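You operate a simulated robot arm through the tools that you are given. There is no shell and no other tool. Be economical: measure what you need, move in short steps, check, and stop when the job is done.

You are at the controls of a simulated robot arm. One attempt, no reset.

JOB
Open the mixer drawer, fetch the teal ring from the desk left of the printer and set it inside, then shut the drawer. Put one of the window blocks from the desk right of the keyboard on top of the white roll. Take the white jug on the desk right of the keyboard and put it away on the top shelf of the steel shelf. Turn the left pump dial to 1. Open the right sampler cupboard door, put the rinse bottle from the top sampler cupboard shelf on the table top, then shut the door. Take the stopper on the table top and put it away on the bench left of the bath. Take the glass bulb marked "29" from the table top and leave it on the steel tray there. Put one of the ink cartridges from the table top on top of the red roll. Fetch the red plug from the table top and stand it on the disc. Fetch the bead cartridge that says "T3" from the top shelf of the steel shelf and stand it on the table top. Take the flask from the bench in front of the water unit and put it on the bench in front of the bath. Any order will do. Set down upright: white jug, rinse bottle, glass bulb, ink cartridge, red plug, bead cartridge, flask.
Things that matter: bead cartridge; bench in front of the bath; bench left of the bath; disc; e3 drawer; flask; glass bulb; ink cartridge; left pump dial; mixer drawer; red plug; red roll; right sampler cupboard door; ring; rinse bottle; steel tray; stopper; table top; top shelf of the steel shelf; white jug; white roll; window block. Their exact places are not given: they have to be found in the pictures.

The check looks at the end state, three seconds after you hand in, the way a careful person would. Anything else that was tipped, shoved, dropped, spilled or broken makes it a failure. A push-on lid holds only when it is set on centred and level and pressed home; a screw cap is set on level and turned clockwise until tight.

ROBOT AND FRAMES
A 6-joint arm with a two-finger gripper on a trunk, on a base that drives. Base frame: it is fixed to the floor where the robot stands at the start and does not move with it; the origin is under the middle of the robot, x ahead of it, y to its left, z up; the surface under the hand at the start is at about z = 0.88. Readings come in m, degrees, newtons and seconds.
With the tool pointing down near the work surface it reaches from about 0.38 to 0.86 m from the robot's upright axis, wherever it stands. Its first joint turns from -166.0 to 166.0 degrees. Places, roughly: bead cartridge [-3.75, -1.5, 0.75]; bench in front of the bath (37x22 cm) [0.46, -1.3, 0.88]; bench left of the bath (19x58 cm) [0.8, -1.3, 0.88]; disc [-1.75, -0.75, 1]; e3 drawer [0.7, 0.2, 0.7]; flask [-0.5, -2, 1]; glass bulb [-2.25, -0.25, 1]; ink cartridge [-1.75, -1, 1]; left pump dial [-2.3, 1.9, 1.1]; mixer drawer [0.7, 0.1, 0.7]; red plug (3x3x9 cm) [-2, -0.4, 0.9]; red roll (8x8x6 cm) [-2.2, -0.2, 0.9]; right sampler cupboard door [-2.2, 1.7, 0.4]; ring [-1, 2.25, 1]; rinse bottle [-2.25, 1.75, 0.5]; steel tray (19x15x3 cm) [-2, -0.8, 0.9]; stopper (4x4x4 cm) [-2.2, -0.9, 0.9]; table top [-2, -0.6, 0.9]; top shelf of the steel shelf [-3.8, -1.5, 0.6]; white jug [0.25, 0.75, 1]; white roll (8x8x6 cm) [0, 1, 0.9]; window block [0.25, 1, 1]. Payload 2.45 kg.
The TCP is the grasp point between the finger pads, 0.02 m short of the fingertips. In the tool frame z runs along the fingers and y along their closing line. Largest opening 0.14 m; the body of the gripper starts 0.168 m behind the TCP.
Orientation is that of the tool frame in the base frame, as a unit quaternion [x, y, z, w]. With the fingers straight down and closing along the base's y, the tool's x points along the base's -x, its y along +y and its z along -z.

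CONTROLS
- The arm moves only by the tool step_arm. Its argument "targets" is a list of rows, each an object (a shift or turn left out is 0, a gripper value left out holds the last) with "translation": the shift along the tool's x, y, z in m, a list of three; "turn": the turn, a rotation vector about the tool's x, y, z in degrees, a list of three; "gripper": the closure, from 0 (fully open) to 1 (shut). In form: [{"translation": [tx, ty, tz], "turn": [ax, ay, az], "gripper": gripper}, ...]. A call has 1 to 8 rows; each row is the pose to reach, as a shift and turn from the pose commanded when the call began, along the tool's axes at that moment. A row lasts 0.2 s, in which the tool goes at most 0.05 m and 8.6 degrees; a call with a longer step from one row to the next is refused whole, and so is a gripper value outside its range. Where a pose cannot be reached the arm comes as near as it can. A force on the tool above 40 N (or 10 N above the force at the start of the call, whichever is more), or a blocked arm, ends the call early, and 0.2 s more pass. Each finger travels about 0.045 m/s and halts on what it meets, pressing with about 33 N; the grip force reading is that of the motor and also rises with nothing between the fingers. The clock runs only during rows and for 0.2 s after the last one: add rows that repeat a pose to give the fingers time. The reply holds the time, the measured pose of the TCP, the force on the tool along the base axes, the opening and the grip force, in the units named above and with some noise, with the torque about the TCP (base axes, N m) and any sound that the robot's microphone picked up, and new pictures: "views" is both (left out), scene, wrist or none.
- Cameras (640 x 400 px; columns grow to the right, rows downward): "scene" is now at [0.0674, 0.1411, 1.8293]; the picture's right is [0.05, -1.00, 0.00], its down [-0.91, -0.04, -0.41] and it looks along [0.41, 0.02, -0.91] (base axes); focal length 214 px, centre (320, 200). "wrist" rides on the gripper at [0.078, 0.011, -0.209] in the tool frame; the picture's right is [-0.14, 0.99, 0.00], its down [-0.92, -0.13, -0.37] and it looks along [-0.37, -0.05, 0.93] (tool axes); focal length 280 px, centre (320, 200).
- raise_lower(by): slides the trunk up (or, below 0, down) by that many m; the arm and the scene camera ride with it, the base frame stays. It gives what a move gives, with no picture.
- drive_base(legs): drives the robot by 1 to 6 legs, each [ahead, left, turn to the left] in m, m and degrees, along the robot's own axes; the way and the turn of a leg run together, so that a leg with both is an arc; at most 1.5 m and 180 degrees a leg. The arm and the cameras ride along, it lands a little off, and it stops where it bumps. It gives what a move gives, and a new picture of the scene camera.
- aim_head(pan, tilt): turns the head with the scene camera to pan (to the left, within 143 degrees either way) and tilt (down, from -29 to 69), counted from straight ahead of the robot. It gives what a move gives, and a new picture of the scene camera.
- pixel_to_xyz(camera, pixels): for up to 12 pixels [column, row] of the newest picture of that camera ("zoom" is the newest enlarged one), the place [x, y, z] in the base frame of the surface seen there, good to about 0.002 m. It takes no simulated time.
- inspect(camera, box): a new picture of the part [left, top, right, bottom] of that camera's present view, enlarged. It takes no simulated time.
- sign_off(): hands the job in; it is judged then, once.

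Work in short steps. Measure before you move; look again where a grasp or a placing could have gone wrong, and mend it. You have 385 turns and 360 pictures in all, those below and enlarged ones among them. Open the gripper and draw the arm clear of the work before you hand the job in, unless the task says otherwise.

The tools are called after "Call:" by a JSON object that holds its "fn" and its "kwargs". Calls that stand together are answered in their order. step_arm: Moves the arm, as the interface text tells. Its arguments: {"type":"object","properties":{"targets":{"type":"array","items":{"type":"object","properties":{"translation":{"type":"array","items":{"type":"number"}},"turn":{"type":"array","items":{"type":"number"}},"gripper":{"type":"number"}}}},"views":{"type":"string","enum":["both","scene","wrist","none"]}},"required":["targets"]} The other tools are called the same way: raise_lower (by) slides the trunk up or down; drive_base (legs) drives the base; aim_head (pan, tilt) turns the head that bears the scene camera; pixel_to_xyz (camera, pixels) gives the place of the surface under pixels of a picture; inspect (camera, box) takes an enlarged picture of a part of a camera's view; sign_off () hands the job in.

At the start:

```text
time: 0.0
tool_pos: [0.6419, 0.1975, 1.211]
orientation: [-0.001, 1.0, 0.0, 0.0]
ft_force: [0.1, 1.1, 0.2]
moment: [0.02, 0.02, 0.02]
finger_gap: 0.1399
finger_force: 0.1
trunk travel left (down, up): [-0.1, 0.13]
robot x, y, heading: [-0.0012, -0.0012, -0.1]
head pan, tilt: [2.7, 65.5]
```

scene: 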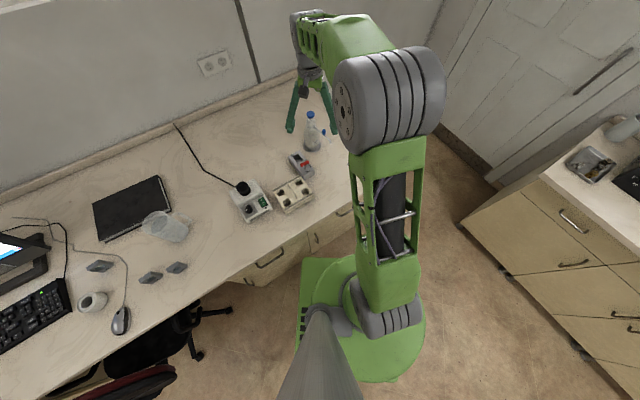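
wrist: 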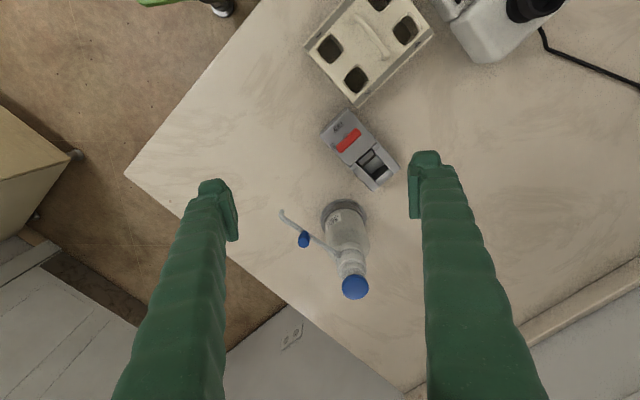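

The scene picture shows the desk with the jug near (165,228), blocks at (98,265), (150,278), (177,267), and the white roll at (92,302). I measure them.

Call:
{"fn": "pixel_to_xyz", "kwargs": {"camera": "scene", "pixels": [[98, 265], [150, 278], [177, 267], [92, 300], [165, 228], [150, 222], [120, 318], [270, 260], [250, 290], [316, 240], [60, 350], [345, 210]]}}

Call:
{"fn": "inspect", "kwargs": {"camera": "scene", "box": [0, 160, 320, 360]}}

Call:
{"fn": "aim_head", "kwargs": {"pan": 60, "tilt": 40}}

```text
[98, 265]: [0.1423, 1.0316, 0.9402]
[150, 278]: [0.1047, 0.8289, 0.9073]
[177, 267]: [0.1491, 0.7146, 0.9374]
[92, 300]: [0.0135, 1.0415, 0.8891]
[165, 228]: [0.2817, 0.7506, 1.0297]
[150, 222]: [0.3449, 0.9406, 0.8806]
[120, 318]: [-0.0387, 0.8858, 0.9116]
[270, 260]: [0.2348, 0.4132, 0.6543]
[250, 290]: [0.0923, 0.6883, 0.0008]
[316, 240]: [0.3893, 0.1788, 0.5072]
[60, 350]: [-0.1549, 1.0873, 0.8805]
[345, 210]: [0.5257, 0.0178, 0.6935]
```

```text
2.00 times, centred on (160, 260) of scene
```

zoom: 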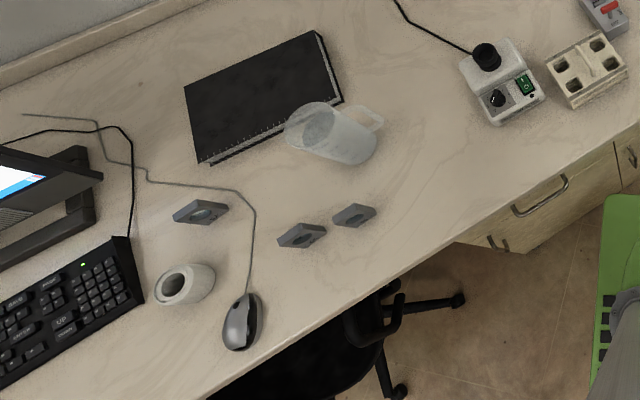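

```text
time: 1.3
tool_pos: [0.6429, 0.1992, 1.2096]
orientation: [0.0, 1.0, 0.0, 0.0]
ft_force: [-0.1, -0.2, 0.7]
moment: [-0.05, 0.0, -0.03]
finger_gap: 0.1399
finger_force: 0.1
trunk travel left (down, up): [-0.1, 0.13]
robot x, y, heading: [-0.0013, -0.0002, 0.0]
head pan, tilt: [60.0, 40.0]
```

scene: 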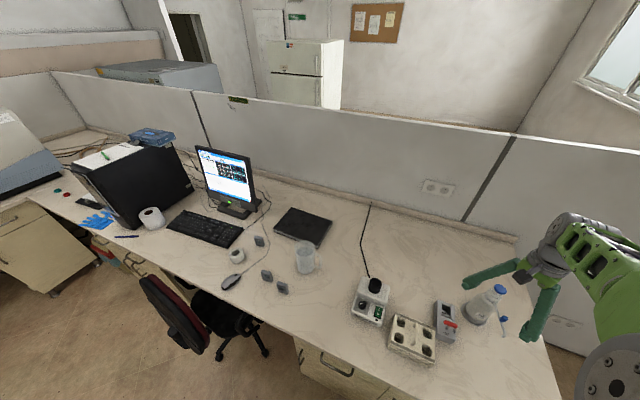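

Next I look around to the left and right to survey the room.

Call:
{"fn": "aim_head", "kwargs": {"pan": 110, "tilt": 35}}

Call:
{"fn": "aim_head", "kwargs": {"pan": 143, "tilt": 30}}

Call:
{"fn": "aim_head", "kwargs": {"pan": -143, "tilt": 30}}

Call:
{"fn": "aim_head", "kwargs": {"pan": -80, "tilt": 40}}

Call:
{"fn": "aim_head", "kwargs": {"pan": -20, "tilt": 50}}

```text
time: 2.5
tool_pos: [0.643, 0.198, 1.2101]
orientation: [-0.001, 1.0, 0.0, 0.0]
ft_force: [0.4, -0.7, -1.1]
moment: [-0.01, 0.02, -0.03]
finger_gap: 0.1402
finger_force: 0.1
trunk travel left (down, up): [-0.1, 0.13]
robot x, y, heading: [-0.0007, -0.0015, 0.0]
head pan, tilt: [110.0, 35.0]
```

scene: 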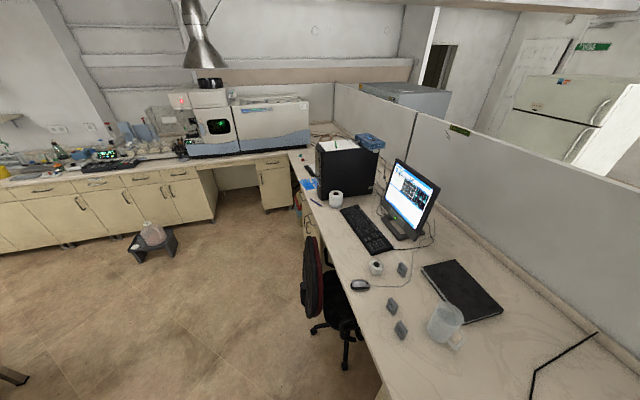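

```text
time: 3.4
tool_pos: [0.6421, 0.1969, 1.2099]
orientation: [0.0, 1.0, 0.0, -0.001]
ft_force: [0.3, 0.6, -0.2]
moment: [-0.01, -0.02, -0.03]
finger_gap: 0.1401
finger_force: 0.1
trunk travel left (down, up): [-0.1, 0.13]
robot x, y, heading: [-0.0019, 0.0014, -0.1]
head pan, tilt: [143.0, 30.0]
```

scene: 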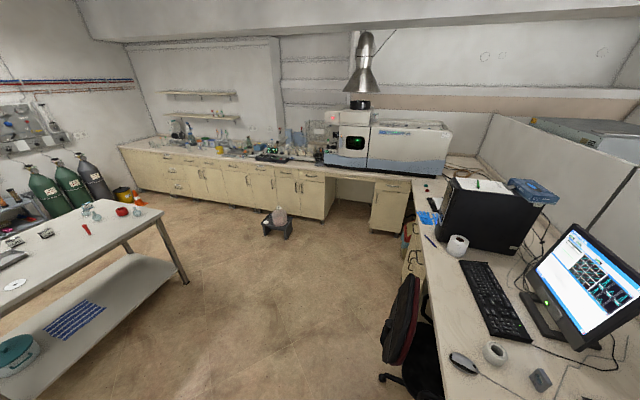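

```text
time: 7.4
tool_pos: [0.6422, 0.1986, 1.2107]
orientation: [0.001, 1.0, 0.0, 0.0]
ft_force: [-0.6, -0.5, -0.6]
moment: [0.0, 0.05, -0.03]
finger_gap: 0.1401
finger_force: 0.1
trunk travel left (down, up): [-0.1, 0.13]
robot x, y, heading: [-0.0017, -0.001, 0.1]
head pan, tilt: [-143.0, 30.0]
```

scene: 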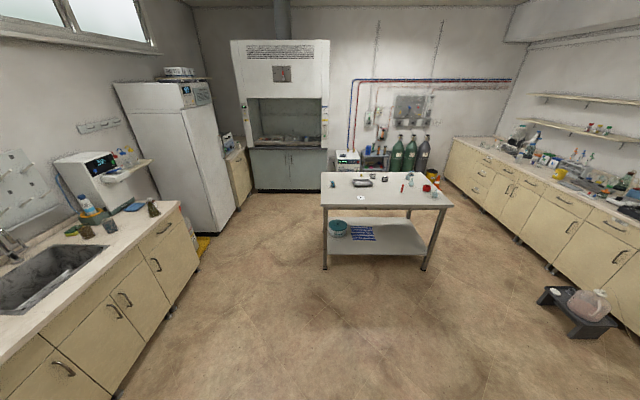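

```text
time: 8.7
tool_pos: [0.6425, 0.1984, 1.2107]
orientation: [0.0, 1.0, 0.0, -0.001]
ft_force: [-0.1, -1.1, -0.3]
moment: [0.01, -0.01, 0.02]
finger_gap: 0.1398
finger_force: 0.0
trunk travel left (down, up): [-0.1, 0.13]
robot x, y, heading: [0.0012, 0.0006, 0.3]
head pan, tilt: [-80.0, 40.0]
```

scene: 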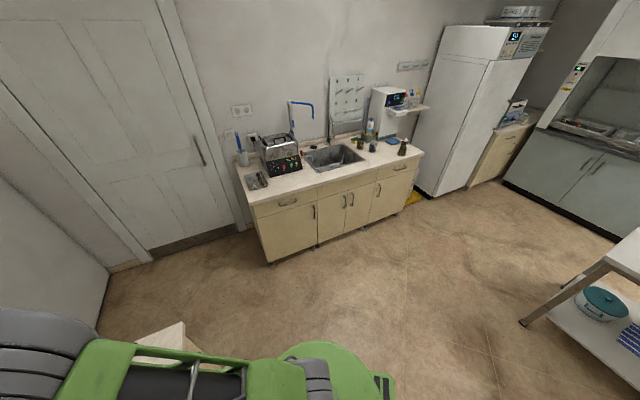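

```text
time: 10.0
tool_pos: [0.6434, 0.1973, 1.2112]
orientation: [0.0, 1.0, 0.0, 0.0]
ft_force: [0.1, 0.0, -1.4]
moment: [0.01, -0.01, 0.0]
finger_gap: 0.1398
finger_force: 0.0
trunk travel left (down, up): [-0.1, 0.13]
robot x, y, heading: [-0.0034, -0.0014, -0.2]
head pan, tilt: [-20.0, 50.0]
```

scene: 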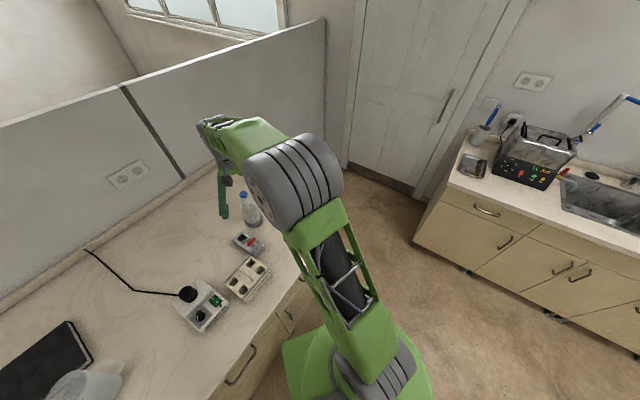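

The drawers lie under the right part of the desk. I look closer at them and measure the desk geometry.

Call:
{"fn": "aim_head", "kwargs": {"pan": 30, "tilt": 62}}

Call:
{"fn": "inspect", "kwargs": {"camera": "scene", "box": [200, 140, 440, 290]}}

```text
time: 11.2
tool_pos: [0.6424, 0.1981, 1.2106]
orientation: [-0.001, 1.0, 0.001, 0.0]
ft_force: [-0.5, -0.3, -0.3]
moment: [0.02, 0.07, 0.0]
finger_gap: 0.14
finger_force: 0.1
trunk travel left (down, up): [-0.1, 0.13]
robot x, y, heading: [-0.004, -0.0028, 0.1]
head pan, tilt: [30.0, 62.0]
```

scene: 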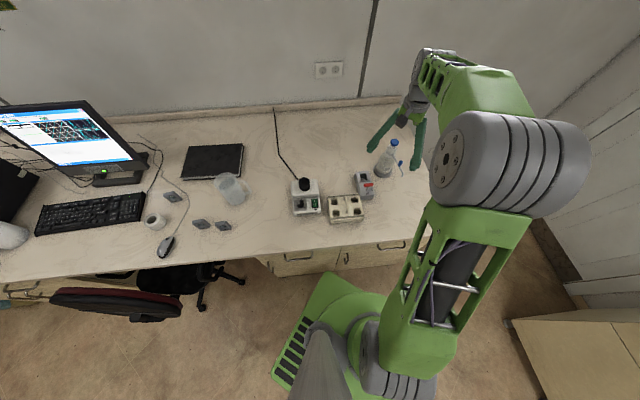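

```text
2.67 times, centred on (320, 215) of scene
```

zoom: 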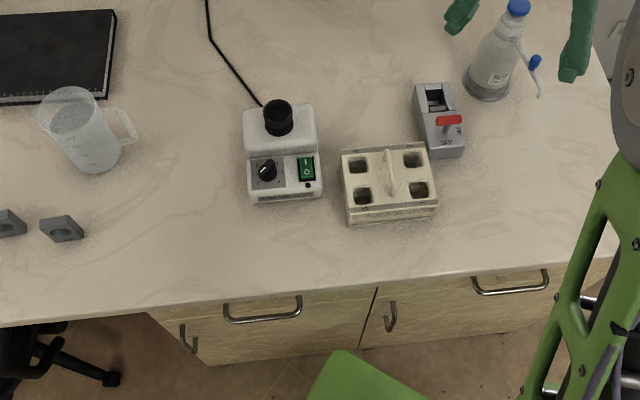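

Both handles are visible, but I can't read the labels. I back away from the desk and square up to it (its normal is at about 36°).

Call:
{"fn": "drive_base", "kwargs": {"legs": [[-0.55, -0.4, 36]]}}

Call:
{"fn": "aim_head", "kwargs": {"pan": -5, "tilt": 42}}

Call:
{"fn": "inspect", "kwargs": {"camera": "scene", "box": [160, 100, 480, 300]}}

```text
time: 15.2
tool_pos: [0.0231, -0.0032, 1.2106]
orientation: [-0.31, 0.951, 0.0, 0.0]
ft_force: [-0.4, -0.2, 0.2]
moment: [0.04, -0.02, 0.01]
finger_gap: 0.1399
finger_force: 0.1
trunk travel left (down, up): [-0.1, 0.13]
robot x, y, heading: [-0.3799, -0.5393, 36.0]
head pan, tilt: [30.0, 62.0]
```

scene: 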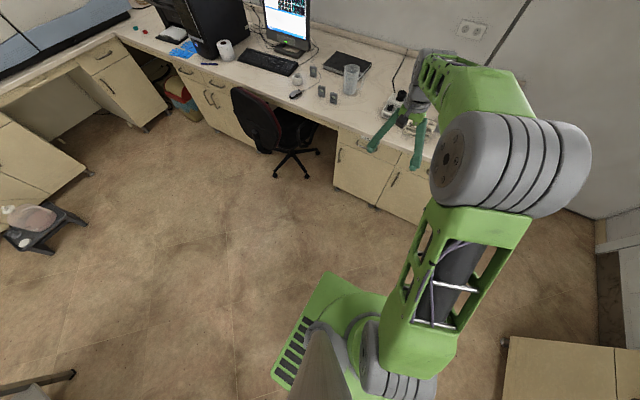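

```text
time: 16.3
tool_pos: [0.0218, -0.0021, 1.211]
orientation: [-0.31, 0.951, 0.0, 0.0]
ft_force: [-0.4, 0.9, 0.6]
moment: [0.0, 0.0, -0.01]
finger_gap: 0.1398
finger_force: 0.1
trunk travel left (down, up): [-0.1, 0.13]
robot x, y, heading: [-0.3814, -0.5412, 36.0]
head pan, tilt: [-5.0, 42.0]
```

scene: 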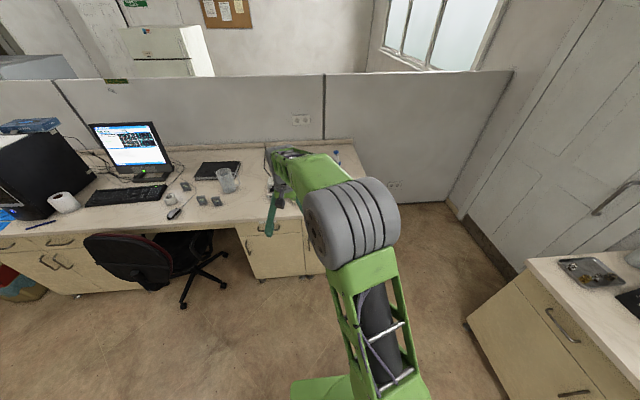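

```text
2.00 times, centred on (320, 200) of scene
```

zoom: 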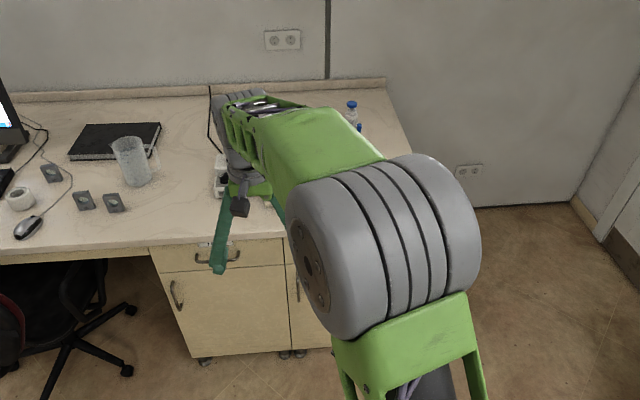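

The arm hides the right drawer. I turn the body right and pan the head left.

Call:
{"fn": "drive_base", "kwargs": {"legs": [[0.1, 0, -50]]}}

Call:
{"fn": "aim_head", "kwargs": {"pan": 48, "tilt": 45}}

Call:
{"fn": "inspect", "kwargs": {"camera": "scene", "box": [200, 80, 520, 280]}}

```text
time: 18.9
tool_pos: [0.3848, -0.478, 1.2097]
orientation: [0.116, 0.993, 0.0, 0.0]
ft_force: [1.5, -0.7, -0.2]
moment: [-0.02, -0.04, -0.02]
finger_gap: 0.1401
finger_force: 0.1
trunk travel left (down, up): [-0.1, 0.13]
robot x, y, heading: [-0.2865, -0.5236, -13.5]
head pan, tilt: [-5.0, 42.0]
```

scene: 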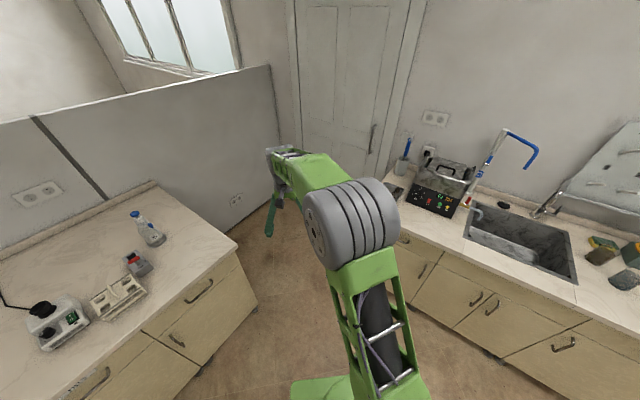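

```text
time: 20.1
tool_pos: [0.3858, -0.4766, 1.2108]
orientation: [0.116, 0.993, 0.0, 0.0]
ft_force: [-0.1, 0.5, 0.7]
moment: [-0.02, -0.03, -0.01]
finger_gap: 0.14
finger_force: 0.1
trunk travel left (down, up): [-0.1, 0.13]
robot x, y, heading: [-0.2861, -0.5199, -13.5]
head pan, tilt: [48.0, 45.0]
```

scene: 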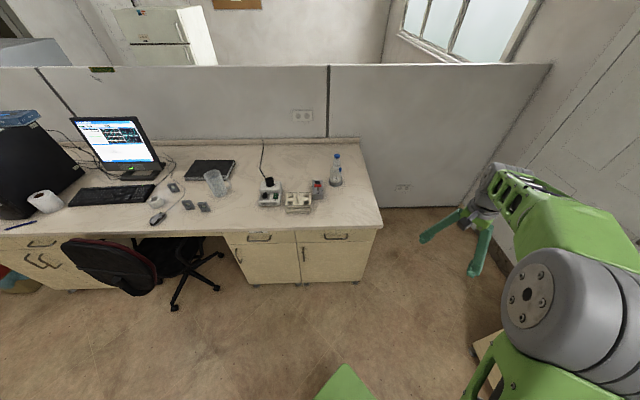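

```text
2.00 times, centred on (360, 180) of scene
```

zoom: 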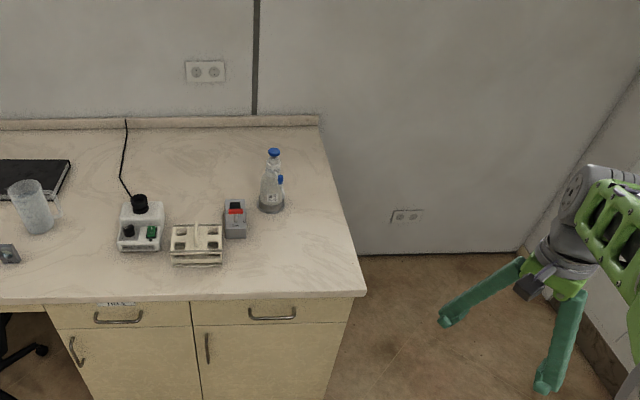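

There's a label above the left drawer's handle. I lower the trunk so I can see beneath the overhang and zoom in.

Call:
{"fn": "raise_lower", "kwargs": {"by": -0.1}}

Call:
{"fn": "inspect", "kwargs": {"camera": "scene", "box": [220, 210, 380, 310]}}

```text
time: 21.4
tool_pos: [0.3848, -0.477, 1.1103]
orientation: [0.117, 0.993, 0.0, 0.0]
ft_force: [0.9, -0.3, 0.2]
moment: [-0.03, -0.04, 0.0]
finger_gap: 0.1399
finger_force: 0.2
trunk travel left (down, up): [0.0, 0.23]
robot x, y, heading: [-0.2866, -0.5209, -13.5]
head pan, tilt: [48.0, 45.0]
```

```text
4.00 times, centred on (300, 260) of scene
```

zoom: 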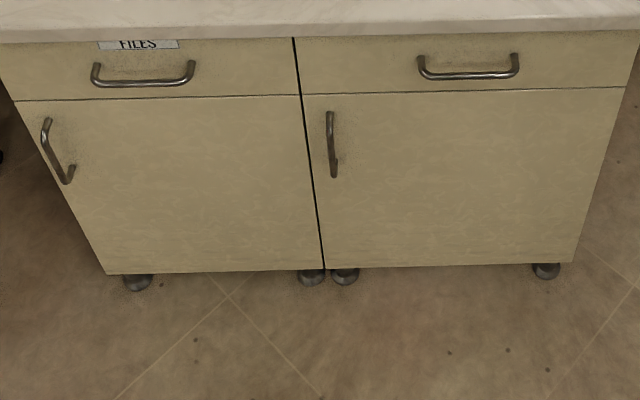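

The left drawer is labelled FILES. The right one has no label and matches the stated place (0.7, 0.1), so it is the mixer drawer. I measure its handle and front.

Call:
{"fn": "pixel_to_xyz", "kwargs": {"camera": "zoom", "pixels": [[422, 72], [468, 76], [514, 70], [380, 60], [560, 60], [310, 90], [620, 88], [330, 40], [600, 36], [330, 20], [143, 80], [600, 10]]}}

```text
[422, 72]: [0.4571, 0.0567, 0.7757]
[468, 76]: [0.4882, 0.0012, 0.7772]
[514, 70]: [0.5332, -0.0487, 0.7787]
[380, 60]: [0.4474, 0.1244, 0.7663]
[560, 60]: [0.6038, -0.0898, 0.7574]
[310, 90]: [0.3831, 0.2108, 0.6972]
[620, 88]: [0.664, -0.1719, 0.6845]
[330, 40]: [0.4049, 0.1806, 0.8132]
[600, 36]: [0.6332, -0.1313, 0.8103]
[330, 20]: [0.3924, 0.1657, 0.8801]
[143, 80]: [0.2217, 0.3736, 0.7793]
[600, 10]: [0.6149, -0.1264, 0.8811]
```

Front normal is about (0.806, 0.592), heading 36.3°, with the handle bar centred near (0.493, 0.003, 0.777). I square the base up about 0.85 m from the handle.

Call:
{"fn": "drive_base", "kwargs": {"legs": [[0.087, 0.043, 0], [0, 0, 49.8]]}}

Call:
{"fn": "step_arm", "kwargs": {"targets": [{"turn": [0, -8.5, 0]}, {"turn": [0, -17, 0]}, {"turn": [0, -25.5, 0]}, {"turn": [0, -34, 0]}, {"turn": [0, -42.5, 0]}, {"turn": [0, -51, 0]}, {"turn": [0, -59.5, 0]}, {"turn": [0, -68, 0]}], "views": "none"}}

```text
time: 24.9
tool_pos: [0.1923, 0.0526, 1.1109]
orientation: [-0.325, 0.946, 0.0, 0.0]
ft_force: [0.7, 0.4, -0.7]
moment: [0.03, -0.02, 0.0]
finger_gap: 0.14
finger_force: 0.2
trunk travel left (down, up): [0.0, 0.23]
robot x, y, heading: [-0.1966, -0.5008, 38.1]
head pan, tilt: [48.0, 45.0]
```

scene: 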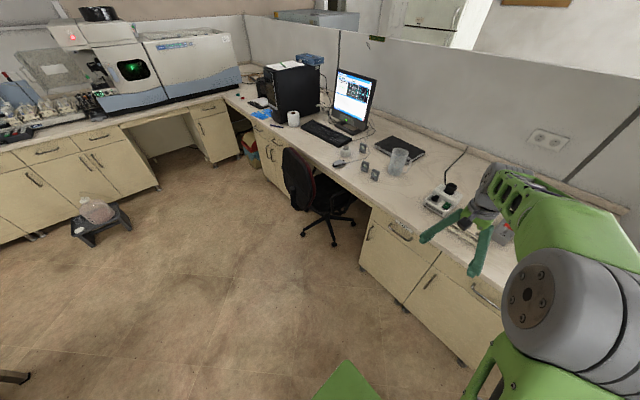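

```text
time: 26.7
tool_pos: [0.1917, 0.0533, 1.1094]
orientation: [-0.271, 0.784, 0.183, 0.528]
ft_force: [0.3, 0.2, 1.0]
moment: [-0.02, 0.0, 0.03]
finger_gap: 0.1401
finger_force: 0.2
trunk travel left (down, up): [0.0, 0.23]
robot x, y, heading: [-0.1954, -0.4976, 37.7]
head pan, tilt: [48.0, 45.0]
```

The tilt works. I finish it to horizontal, then roll the gripper 90° so it closes vertically.

Call:
{"fn": "step_arm", "kwargs": {"targets": [{"turn": [0, -8, 0]}, {"turn": [0, -16, 0]}, {"turn": [0, -22, 0]}], "views": "none"}}

Call:
{"fn": "step_arm", "kwargs": {"targets": [{"turn": [0, 0, 8.5]}, {"turn": [0, 0, 17]}, {"turn": [0, 0, 25.5]}, {"turn": [0, 0, 34]}, {"turn": [0, 0, 42.5]}, {"turn": [0, 0, 51]}, {"turn": [0, 0, 59.5]}, {"turn": [0, 0, 68]}], "views": "none"}}

Call:
{"fn": "step_arm", "kwargs": {"targets": [{"turn": [0, 0, 8]}, {"turn": [0, 0, 16]}, {"turn": [0, 0, 22]}], "views": "both"}}

```text
time: 27.5
tool_pos: [0.1938, 0.0815, 1.1458]
orientation: [-0.236, 0.672, 0.216, 0.669]
ft_force: [-0.5, -0.1, 0.3]
moment: [-0.01, -0.02, 0.01]
finger_gap: 0.1399
finger_force: 0.2
out of reach, approached as far as the arm can: row 2, 3
trunk travel left (down, up): [0.0, 0.23]
robot x, y, heading: [-0.1918, -0.4996, 37.8]
head pan, tilt: [48.0, 45.0]
```

```text
time: 29.3
tool_pos: [0.1732, 0.1413, 1.4145]
orientation: [0.164, 0.759, 0.463, 0.427]
ft_force: [0.1, -1.0, 0.3]
moment: [0.01, 0.03, 0.04]
finger_gap: 0.1401
finger_force: 0.0
out of reach, approached as far as the arm can: row 1, 2, 3, 4, 5, 6, 7, 8
trunk travel left (down, up): [0.0, 0.23]
robot x, y, heading: [-0.1906, -0.4965, 38.0]
head pan, tilt: [48.0, 45.0]
```

```text
time: 30.1
tool_pos: [0.1853, 0.1445, 1.4778]
orientation: [0.302, 0.734, 0.513, 0.326]
ft_force: [-0.8, 1.0, 0.3]
moment: [0.02, 0.0, -0.01]
finger_gap: 0.14
finger_force: 0.0
out of reach, approached as far as the arm can: row 1, 2, 3
trunk travel left (down, up): [0.0, 0.23]
robot x, y, heading: [-0.1989, -0.4972, 37.9]
head pan, tilt: [48.0, 45.0]
```

scene: 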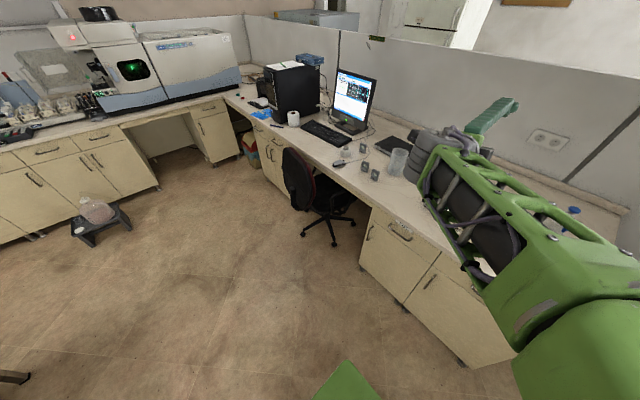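
wrist: 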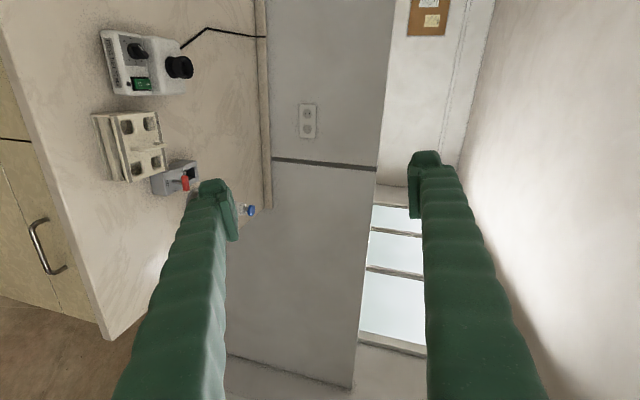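

The gripper now points almost horizontally at the desk and closes vertically, but it is too high and about 0.27 m to the left. I level it and move down and right, keeping short of the desk edge.

Call:
{"fn": "step_arm", "kwargs": {"targets": [{"translation": [-0.01, -0.0407, 0.0139], "turn": [-2, 0, 1.3]}, {"translation": [-0.02, -0.0814, 0.0278], "turn": [-4, 0, 2.6]}, {"translation": [-0.03, -0.122, 0.0416], "turn": [-6, 0, 4]}, {"translation": [-0.04, -0.163, 0.0555], "turn": [-8, 0, 5.2]}, {"translation": [-0.05, -0.203, 0.0694], "turn": [-10, 0, 6.5]}, {"translation": [-0.06, -0.244, 0.0833], "turn": [-12, 0, 8]}, {"translation": [-0.07, -0.285, 0.0971], "turn": [-14, 0, 9]}, {"translation": [-0.079, -0.325, 0.111], "turn": [-15, 0, 10]}], "views": "none"}}

```text
time: 31.9
tool_pos: [0.313, 0.0566, 1.4555]
orientation: [0.325, 0.734, 0.527, 0.279]
ft_force: [0.0, 0.2, 0.3]
moment: [-0.02, -0.01, -0.06]
finger_gap: 0.1399
finger_force: 0.0
out of reach, approached as far as the arm can: row 1, 2, 3, 4, 5, 6, 7, 8
trunk travel left (down, up): [0.0, 0.23]
robot x, y, heading: [-0.1929, -0.4989, 37.9]
head pan, tilt: [48.0, 45.0]
```

The arm seems to be asking for a horizontal pose too close to the body. I back the base off 0.35 m and extend forward to get back into reach.

Call:
{"fn": "drive_base", "kwargs": {"legs": [[-0.35, 0, 0]]}}

Call:
{"fn": "step_arm", "kwargs": {"targets": [{"translation": [0, 0, 0.03]}, {"translation": [0, 0, 0.06]}, {"translation": [0, 0, 0.09]}, {"translation": [0, 0, 0.12]}, {"translation": [0, 0, 0.15]}, {"translation": [0, 0, 0.18]}], "views": "scene"}}

```text
time: 34.2
tool_pos: [0.0339, -0.1599, 1.4558]
orientation: [0.324, 0.735, 0.528, 0.278]
ft_force: [0.8, 0.3, 0.2]
moment: [0.0, 0.03, -0.02]
finger_gap: 0.1402
finger_force: 0.0
trunk travel left (down, up): [0.0, 0.23]
robot x, y, heading: [-0.4693, -0.7176, 38.3]
head pan, tilt: [48.0, 45.0]
```

scene: 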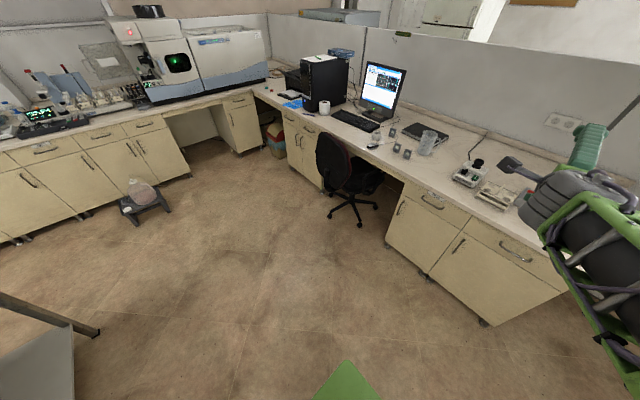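

```text
time: 35.6
tool_pos: [0.1704, -0.0499, 1.4038]
orientation: [0.325, 0.738, 0.524, 0.275]
ft_force: [0.3, -0.1, 0.0]
moment: [-0.01, -0.02, 0.02]
finger_gap: 0.1398
finger_force: 0.0
out of reach, approached as far as the arm can: row 2, 3, 4, 5
trunk travel left (down, up): [0.0, 0.23]
robot x, y, heading: [-0.4666, -0.7164, 38.0]
head pan, tilt: [48.0, 45.0]
```

scene: 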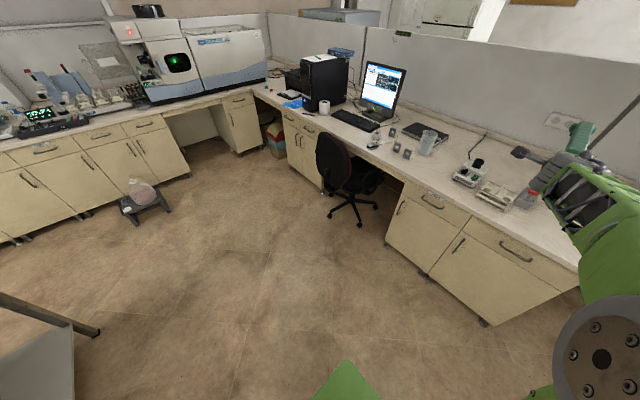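

The arm is reachable again, so commands start from the pose actually reached. I move straight down 0.36 m.

Call:
{"fn": "step_arm", "kwargs": {"targets": [{"translation": [0.003, -0.043, 0.0135]}, {"translation": [0.006, -0.086, 0.027]}, {"translation": [0.009, -0.129, 0.0405]}, {"translation": [0.012, -0.172, 0.054]}, {"translation": [0.015, -0.215, 0.0675]}, {"translation": [0.018, -0.258, 0.081]}, {"translation": [0.021, -0.301, 0.0945]}, {"translation": [0.024, -0.344, 0.108]}], "views": "scene"}}

```text
time: 37.4
tool_pos: [0.1604, -0.0308, 1.044]
orientation: [0.279, 0.75, 0.534, 0.272]
ft_force: [6.6, -6.1, -0.3]
moment: [0.36, 0.3, 1.1]
finger_gap: 0.1396
finger_force: 0.0
out of reach, approached as far as the arm can: row 1, 2, 3, 4, 5, 6
trunk travel left (down, up): [0.0, 0.23]
robot x, y, heading: [-0.4707, -0.7175, 38.1]
head pan, tilt: [48.0, 45.0]
```

scene: 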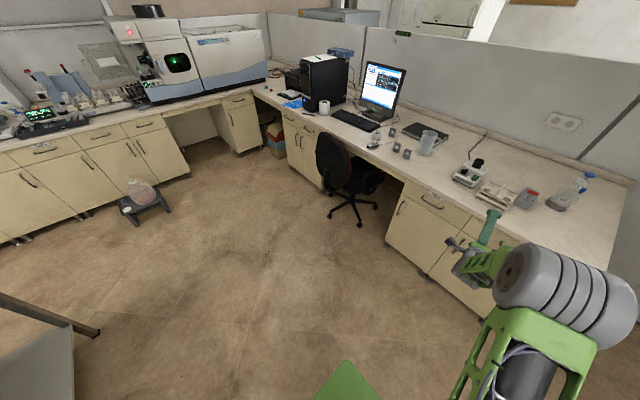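

Now low, with the gripper in the intended attitude. I continue down and right, straightening the yaw and roll.

Call:
{"fn": "step_arm", "kwargs": {"targets": [{"translation": [0, 0, 0]}, {"translation": [-0.012, -0.04, 0.01], "turn": [0, -1, 1.3]}, {"translation": [-0.024, -0.08, 0.02], "turn": [0, -2, 2.6]}, {"translation": [-0.036, -0.12, 0.03], "turn": [0, -3, 4]}, {"translation": [-0.048, -0.16, 0.04], "turn": [0, -4, 5.3]}, {"translation": [-0.06, -0.2, 0.05], "turn": [0, -5, 6.6]}, {"translation": [-0.072, -0.243, 0.056], "turn": [0, -6, 8]}, {"translation": [-0.072, -0.243, 0.056], "turn": [0, -6, 8]}], "views": "both"}}

```text
time: 39.2
tool_pos: [0.2142, -0.1276, 0.8014]
orientation: [0.401, 0.694, 0.529, 0.278]
ft_force: [-0.1, 0.0, 0.1]
moment: [0.01, 0.01, 0.0]
finger_gap: 0.14
finger_force: 0.0
trunk travel left (down, up): [0.0, 0.23]
robot x, y, heading: [-0.4708, -0.7163, 38.3]
head pan, tilt: [48.0, 45.0]
```

scene: 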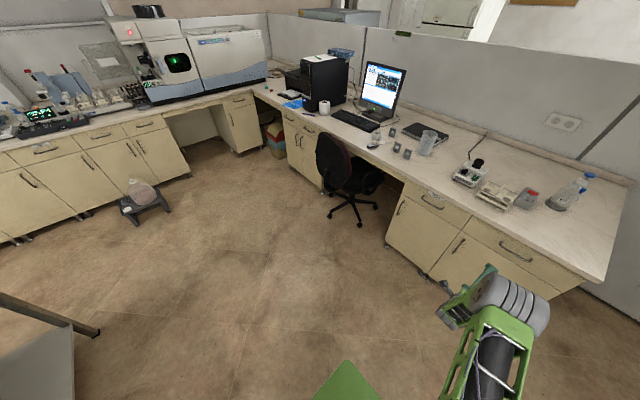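
wrist: 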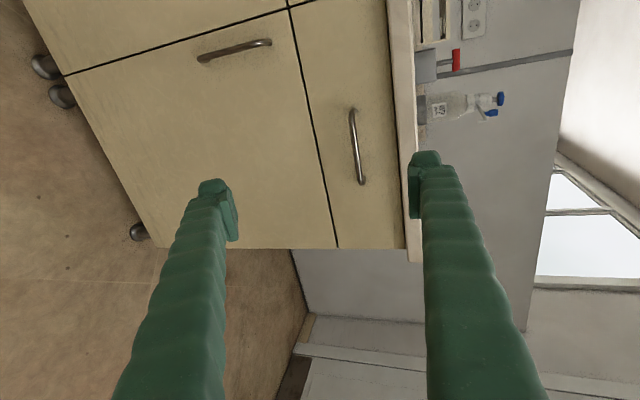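

Everything is reachable now, and the wrist view shows the mixer drawer handle at (357,147). I align the base and approach partway, with the gripper narrowed to clear the desk overhang.

Call:
{"fn": "drive_base", "kwargs": {"legs": [[0, 0, -2], [0.19, -0.03, 0]]}}

Call:
{"fn": "step_arm", "kwargs": {"targets": [{"turn": [0, 3, -1], "gripper": 0.7}, {"turn": [0, 6, -2], "gripper": 0.7}, {"turn": [0, 6, -2], "gripper": 0.7}, {"turn": [0, 6, -2], "gripper": 0.7}, {"turn": [0, 6, -2], "gripper": 0.7}, {"turn": [0, 6, -2], "gripper": 0.7}], "views": "wrist"}}

Call:
{"fn": "pixel_to_xyz", "kwargs": {"camera": "wrist", "pixels": [[320, 150], [330, 150], [340, 150], [350, 150]]}}

```text
time: 41.1
tool_pos: [0.4071, -0.0654, 0.8004]
orientation: [0.414, 0.687, 0.523, 0.288]
ft_force: [-0.8, 0.0, -0.2]
moment: [-0.01, 0.01, -0.03]
finger_gap: 0.1401
finger_force: 0.1
trunk travel left (down, up): [0.0, 0.23]
robot x, y, heading: [-0.2997, -0.6253, 36.2]
head pan, tilt: [48.0, 45.0]
```

scene: 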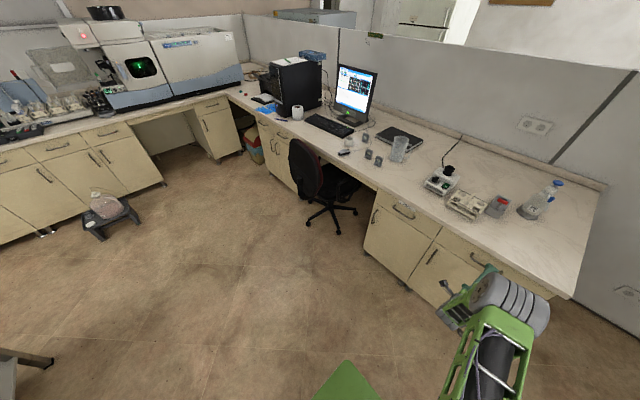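

```text
time: 42.5
tool_pos: [0.4071, -0.0652, 0.8013]
orientation: [0.374, 0.708, 0.539, 0.261]
ft_force: [0.1, 0.2, 0.0]
moment: [0.0, -0.02, 0.01]
finger_gap: 0.0422
finger_force: 0.0
trunk travel left (down, up): [0.0, 0.23]
robot x, y, heading: [-0.2981, -0.625, 36.3]
head pan, tilt: [48.0, 45.0]
```

wrist: 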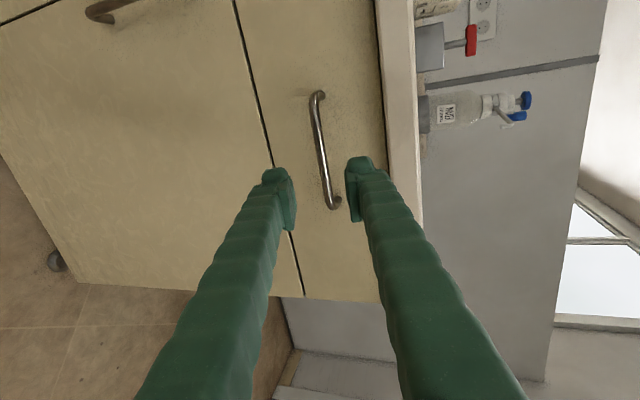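

```text
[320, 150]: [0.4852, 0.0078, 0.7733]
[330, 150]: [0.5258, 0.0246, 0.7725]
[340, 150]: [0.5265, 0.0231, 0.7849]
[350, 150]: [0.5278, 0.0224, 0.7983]
```

The bar centre is near (0.490, 0.007, 0.774). I advance 0.114 m along the tool and close on it.

Call:
{"fn": "step_arm", "kwargs": {"targets": [{"translation": [0.003, 0.003, 0.04]}, {"translation": [0.006, 0.005, 0.08]}, {"translation": [0.007, 0.005, 0.1]}, {"translation": [0.007, 0.005, 0.112]}, {"translation": [0.007, 0.005, 0.112]}], "views": "wrist"}}

Call:
{"fn": "step_arm", "kwargs": {"targets": [{"gripper": 1}, {"gripper": 1}, {"gripper": 1}, {"gripper": 1}], "views": "wrist"}}

```text
time: 43.7
tool_pos: [0.4931, 0.0031, 0.7733]
orientation: [0.375, 0.708, 0.539, 0.26]
ft_force: [-0.6, 0.1, -0.3]
moment: [0.0, 0.0, 0.0]
finger_gap: 0.042
finger_force: 0.0
trunk travel left (down, up): [0.0, 0.23]
robot x, y, heading: [-0.2958, -0.6246, 36.1]
head pan, tilt: [48.0, 45.0]
```

wrist: 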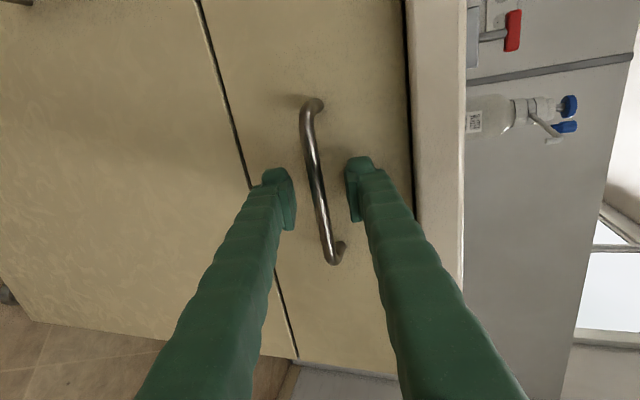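

```text
time: 44.7
tool_pos: [0.4924, 0.0039, 0.7732]
orientation: [0.374, 0.709, 0.538, 0.26]
ft_force: [-0.6, -2.0, -4.6]
moment: [-0.89, -0.63, 0.33]
finger_gap: 0.0079
finger_force: 35.6
trunk travel left (down, up): [0.0, 0.23]
robot x, y, heading: [-0.2962, -0.6258, 36.0]
head pan, tilt: [48.0, 45.0]
```

wrist: 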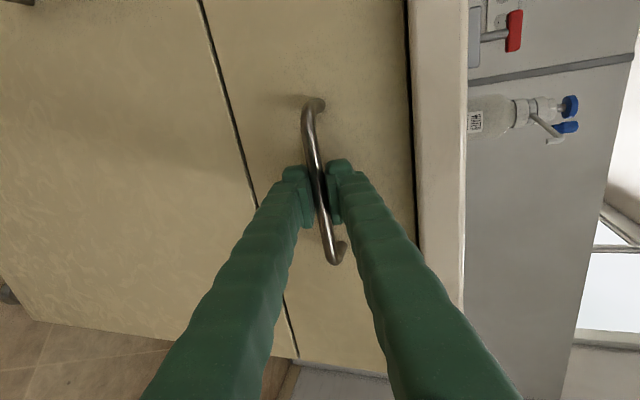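

The bar is gripped (gap 8 mm). I pull by driving back 0.3 m.

Call:
{"fn": "drive_base", "kwargs": {"legs": [[-0.3, 0, 0]]}}

```text
time: 46.8
tool_pos: [0.254, -0.1711, 0.7716]
orientation: [0.375, 0.709, 0.538, 0.26]
ft_force: [5.1, -9.0, -8.0]
moment: [-0.95, -0.65, 0.24]
finger_gap: 0.008
finger_force: 35.6
trunk travel left (down, up): [0.0, 0.23]
robot x, y, heading: [-0.5415, -0.8031, 36.1]
head pan, tilt: [48.0, 45.0]
```

scene: 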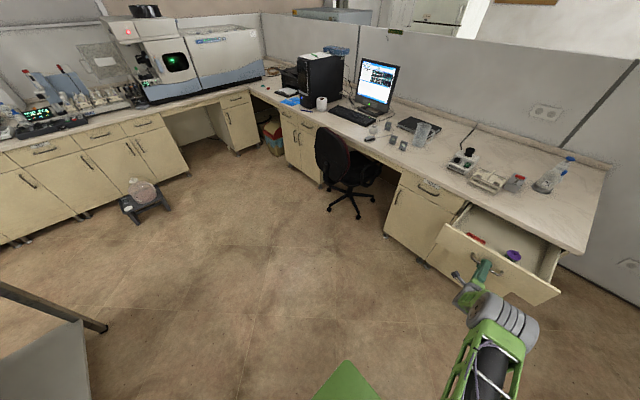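

The drawer is open with a few items inside. I zoom in, release and back away.

Call:
{"fn": "inspect", "kwargs": {"camera": "scene", "box": [400, 180, 600, 305]}}

Call:
{"fn": "step_arm", "kwargs": {"targets": [{"gripper": 0.6}, {"gripper": 0.6}, {"gripper": 0.6}, {"gripper": 0.6}, {"gripper": 0.6, "translation": [0, 0, -0.04]}, {"gripper": 0.6, "translation": [0, 0, -0.08]}], "views": "none"}}

Call:
{"fn": "drive_base", "kwargs": {"legs": [[-0.25, 0, 0]]}}

```text
3.20 times, centred on (500, 242) of scene
```

zoom: 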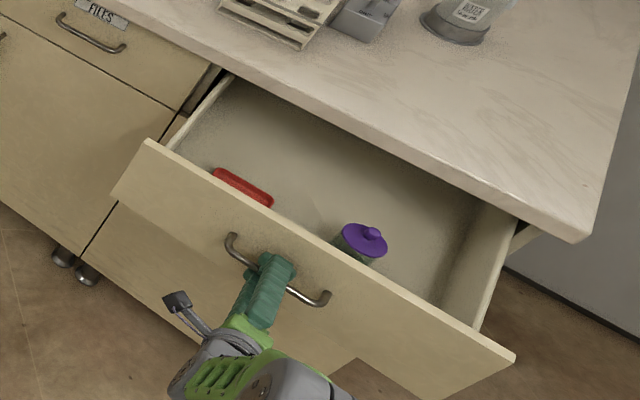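

```text
time: 48.1
tool_pos: [0.1926, -0.2176, 0.7968]
orientation: [0.375, 0.708, 0.539, 0.261]
ft_force: [-0.5, -1.4, 0.0]
moment: [0.0, -0.04, 0.01]
finger_gap: 0.056
finger_force: 0.0
trunk travel left (down, up): [0.0, 0.23]
robot x, y, heading: [-0.5395, -0.8059, 35.9]
head pan, tilt: [48.0, 45.0]
```

```text
time: 50.0
tool_pos: [-0.0079, -0.363, 0.7977]
orientation: [0.375, 0.707, 0.539, 0.261]
ft_force: [-0.3, 0.5, -0.4]
moment: [-0.02, -0.01, -0.03]
finger_gap: 0.056
finger_force: 0.0
trunk travel left (down, up): [0.0, 0.23]
robot x, y, heading: [-0.7394, -0.9482, 36.1]
head pan, tilt: [48.0, 45.0]
```

scene: 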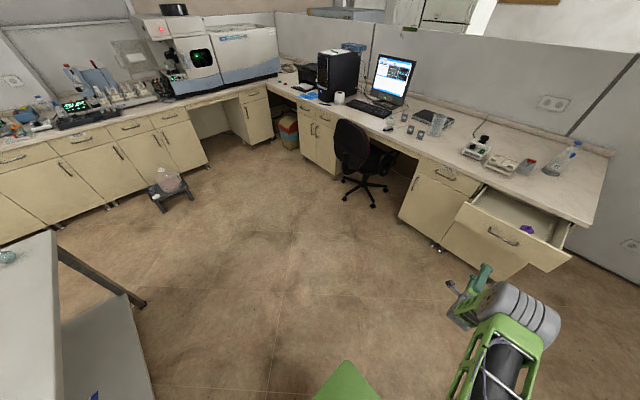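

Now I bring the arm back to pointing down and raise it: roll back 90°, then pitch down 74°.

Call:
{"fn": "step_arm", "kwargs": {"targets": [{"translation": [0, 0.038, -0.011], "turn": [0, 0, -8.5]}, {"translation": [0, 0.076, -0.022], "turn": [0, 0, -17]}, {"translation": [0, 0.115, -0.033], "turn": [0, 0, -25.5]}, {"translation": [0, 0.153, -0.045], "turn": [0, 0, -34]}, {"translation": [0, 0.19, -0.056], "turn": [0, 0, -42.5]}, {"translation": [0, 0.23, -0.067], "turn": [0, 0, -51]}, {"translation": [0, 0.268, -0.078], "turn": [0, 0, -59.5]}, {"translation": [0, 0.306, -0.09], "turn": [0, 0, -68]}], "views": "none"}}

Call:
{"fn": "step_arm", "kwargs": {"targets": [{"turn": [0, 0, -8]}, {"turn": [0, 0, -16]}, {"turn": [0, 0, -22]}], "views": "none"}}

Call:
{"fn": "step_arm", "kwargs": {"targets": [{"turn": [0, 8.5, 0]}, {"turn": [0, 17, 0]}, {"turn": [0, 25.5, 0]}, {"turn": [0, 34, 0]}, {"turn": [0, 42.5, 0]}, {"turn": [0, 51, 0]}, {"turn": [0, 59.5, 0]}, {"turn": [0, 68, 0]}], "views": "scene"}}

```text
time: 51.8
tool_pos: [0.0004, -0.372, 1.1169]
orientation: [-0.085, 0.797, 0.299, 0.518]
ft_force: [-0.6, -0.6, 0.8]
moment: [-0.06, 0.05, 0.03]
finger_gap: 0.0562
finger_force: 0.0
trunk travel left (down, up): [0.0, 0.23]
robot x, y, heading: [-0.7406, -0.9496, 36.2]
head pan, tilt: [48.0, 45.0]
```

```text
time: 52.6
tool_pos: [-0.0, -0.3726, 1.1161]
orientation: [-0.237, 0.766, 0.196, 0.565]
ft_force: [-0.4, -1.2, -0.3]
moment: [0.02, 0.0, -0.01]
finger_gap: 0.0562
finger_force: 0.1
trunk travel left (down, up): [0.0, 0.23]
robot x, y, heading: [-0.7363, -0.9481, 36.0]
head pan, tilt: [48.0, 45.0]
```

```text
time: 54.4
tool_pos: [-0.0459, -0.4096, 1.0921]
orientation: [-0.305, 0.951, 0.031, 0.04]
ft_force: [1.4, 1.2, -2.2]
moment: [-0.24, 0.29, 0.01]
finger_gap: 0.0558
finger_force: 0.0
out of reach, approached as far as the arm can: row 7, 8
trunk travel left (down, up): [0.0, 0.23]
robot x, y, heading: [-0.7404, -0.9492, 36.0]
head pan, tilt: [48.0, 45.0]
```

scene: 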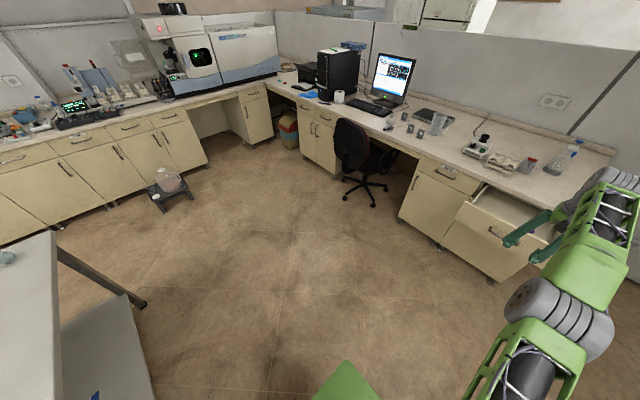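

Arm is down again. I retract it to about 0.7 m, raise the trunk, and zoom toward the desk left of the printer.

Call:
{"fn": "step_arm", "kwargs": {"targets": [{"translation": [0.04, 0, -0.01], "turn": [0, 2, 0], "gripper": 0}, {"translation": [0.08, 0, -0.02], "turn": [0, 4, 0]}, {"translation": [0.12, 0, -0.03], "turn": [0, 5, 0]}, {"translation": [0.16, 0, -0.04], "turn": [0, 5, 0]}, {"translation": [0.2, 0, -0.05], "turn": [0, 5, 0]}, {"translation": [0.24, 0, -0.06], "turn": [0, 5, 0]}, {"translation": [0.27, 0, -0.08], "turn": [0, 5, 0]}], "views": "none"}}

Call:
{"fn": "raise_lower", "kwargs": {"by": 0.1}}

Call:
{"fn": "inspect", "kwargs": {"camera": "scene", "box": [220, 40, 380, 140]}}

```text
time: 56.0
tool_pos: [-0.2776, -0.5748, 1.153]
orientation: [-0.305, 0.952, 0.018, -0.001]
ft_force: [0.2, 0.4, 0.1]
moment: [0.06, -0.01, 0.01]
finger_gap: 0.14
finger_force: 0.0
trunk travel left (down, up): [0.0, 0.23]
robot x, y, heading: [-0.7431, -0.9522, 36.0]
head pan, tilt: [48.0, 45.0]
```

```text
time: 57.3
tool_pos: [-0.2763, -0.5741, 1.2522]
orientation: [-0.305, 0.952, 0.018, -0.001]
ft_force: [-0.6, 0.4, 0.6]
moment: [0.0, 0.0, -0.02]
finger_gap: 0.14
finger_force: 0.0
trunk travel left (down, up): [-0.1, 0.13]
robot x, y, heading: [-0.7373, -0.9473, 35.8]
head pan, tilt: [48.0, 45.0]
```

```text
4.00 times, centred on (300, 90) of scene
```

zoom: 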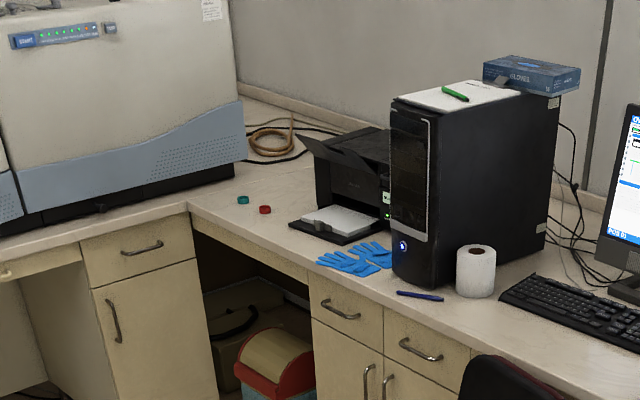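

The teal ring is at zoom (243,200), next to a red one at (265,210). I measure both and the desk edge.

Call:
{"fn": "pixel_to_xyz", "kwargs": {"camera": "zoom", "pixels": [[243, 199], [247, 198], [265, 209], [188, 204], [230, 228], [300, 264], [150, 215], [290, 225], [330, 300], [390, 290]]}}

```text
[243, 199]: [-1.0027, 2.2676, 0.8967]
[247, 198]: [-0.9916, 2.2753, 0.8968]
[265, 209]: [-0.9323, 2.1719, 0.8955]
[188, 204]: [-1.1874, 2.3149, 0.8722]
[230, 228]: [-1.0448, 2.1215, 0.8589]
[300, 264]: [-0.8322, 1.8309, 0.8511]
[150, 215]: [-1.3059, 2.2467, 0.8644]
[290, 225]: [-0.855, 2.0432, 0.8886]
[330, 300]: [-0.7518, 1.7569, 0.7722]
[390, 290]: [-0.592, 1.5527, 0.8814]
```

Ring at about (-0.997, 2.271, top 0.897). Before driving across the room I measure the obstacles: table, stool and chair.

Call:
{"fn": "pixel_to_xyz", "kwargs": {"camera": "scene", "pixels": [[57, 233], [60, 252], [143, 303], [55, 300], [187, 180], [165, 210], [343, 190], [375, 207], [392, 190], [340, 140], [210, 165], [12, 245]]}}

Call:
{"fn": "aim_head", "kwargs": {"pan": 110, "tilt": 45}}

```text
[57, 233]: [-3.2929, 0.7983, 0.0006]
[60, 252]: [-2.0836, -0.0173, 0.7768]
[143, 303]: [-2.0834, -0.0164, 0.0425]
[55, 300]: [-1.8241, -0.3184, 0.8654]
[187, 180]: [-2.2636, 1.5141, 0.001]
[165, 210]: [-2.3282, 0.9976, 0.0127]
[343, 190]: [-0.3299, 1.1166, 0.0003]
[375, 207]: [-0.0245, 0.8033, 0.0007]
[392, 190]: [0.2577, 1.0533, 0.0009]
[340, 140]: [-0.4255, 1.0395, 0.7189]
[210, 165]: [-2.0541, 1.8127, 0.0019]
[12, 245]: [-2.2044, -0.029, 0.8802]
```

```text
time: 58.6
tool_pos: [-0.2756, -0.5737, 1.2542]
orientation: [-0.305, 0.952, 0.018, -0.001]
ft_force: [-0.4, -1.1, -0.7]
moment: [0.01, 0.01, 0.0]
finger_gap: 0.1401
finger_force: 0.0
trunk travel left (down, up): [-0.1, 0.13]
robot x, y, heading: [-0.7401, -0.9486, 36.0]
head pan, tilt: [110.0, 45.0]
```

scene: 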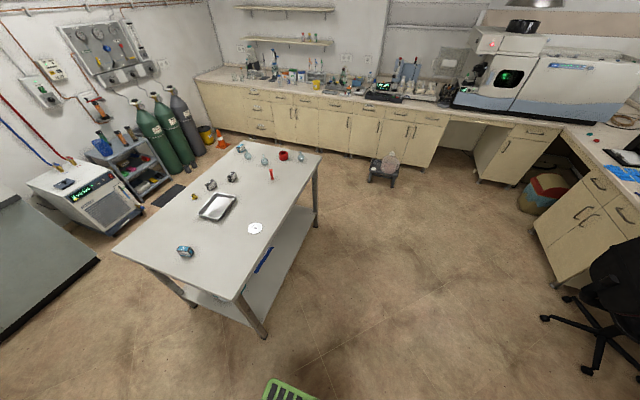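

The way is clear of the chair, stool and table. I drive to a spot short of the desk corner in two legs.

Call:
{"fn": "drive_base", "kwargs": {"legs": [[0.47, 1.225, 0], [0.47, 1.225, 0]]}}

Call:
{"fn": "aim_head", "kwargs": {"pan": 10, "tilt": 55}}

```text
time: 80.2
tool_pos: [-0.8878, 1.9496, 1.2538]
orientation: [-0.288, 0.958, 0.017, -0.001]
ft_force: [-0.7, 0.3, -0.3]
moment: [-0.01, 0.02, -0.02]
finger_gap: 0.1403
finger_force: 0.0
trunk travel left (down, up): [-0.1, 0.13]
robot x, y, heading: [-1.3658, 1.5933, 33.8]
head pan, tilt: [110.0, 45.0]
```

scene: 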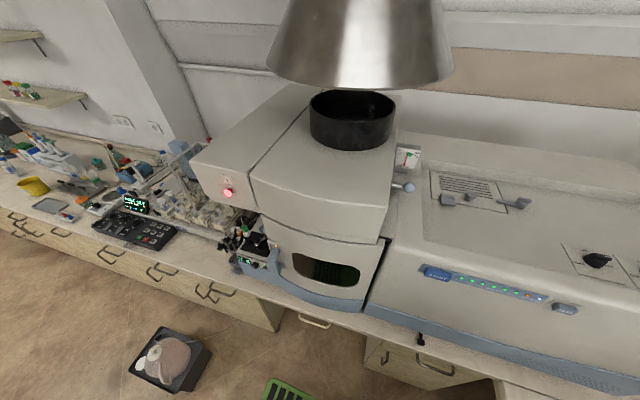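

```text
time: 81.9
tool_pos: [-0.8886, 1.9505, 1.2529]
orientation: [-0.287, 0.958, 0.017, -0.001]
ft_force: [0.2, 0.8, 0.0]
moment: [-0.04, 0.0, -0.02]
finger_gap: 0.1402
finger_force: 0.1
trunk travel left (down, up): [-0.1, 0.13]
robot x, y, heading: [-1.3658, 1.5935, 33.7]
head pan, tilt: [10.0, 55.0]
```

scene: 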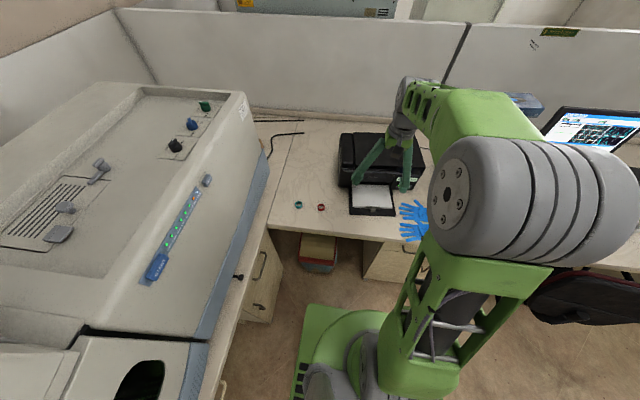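

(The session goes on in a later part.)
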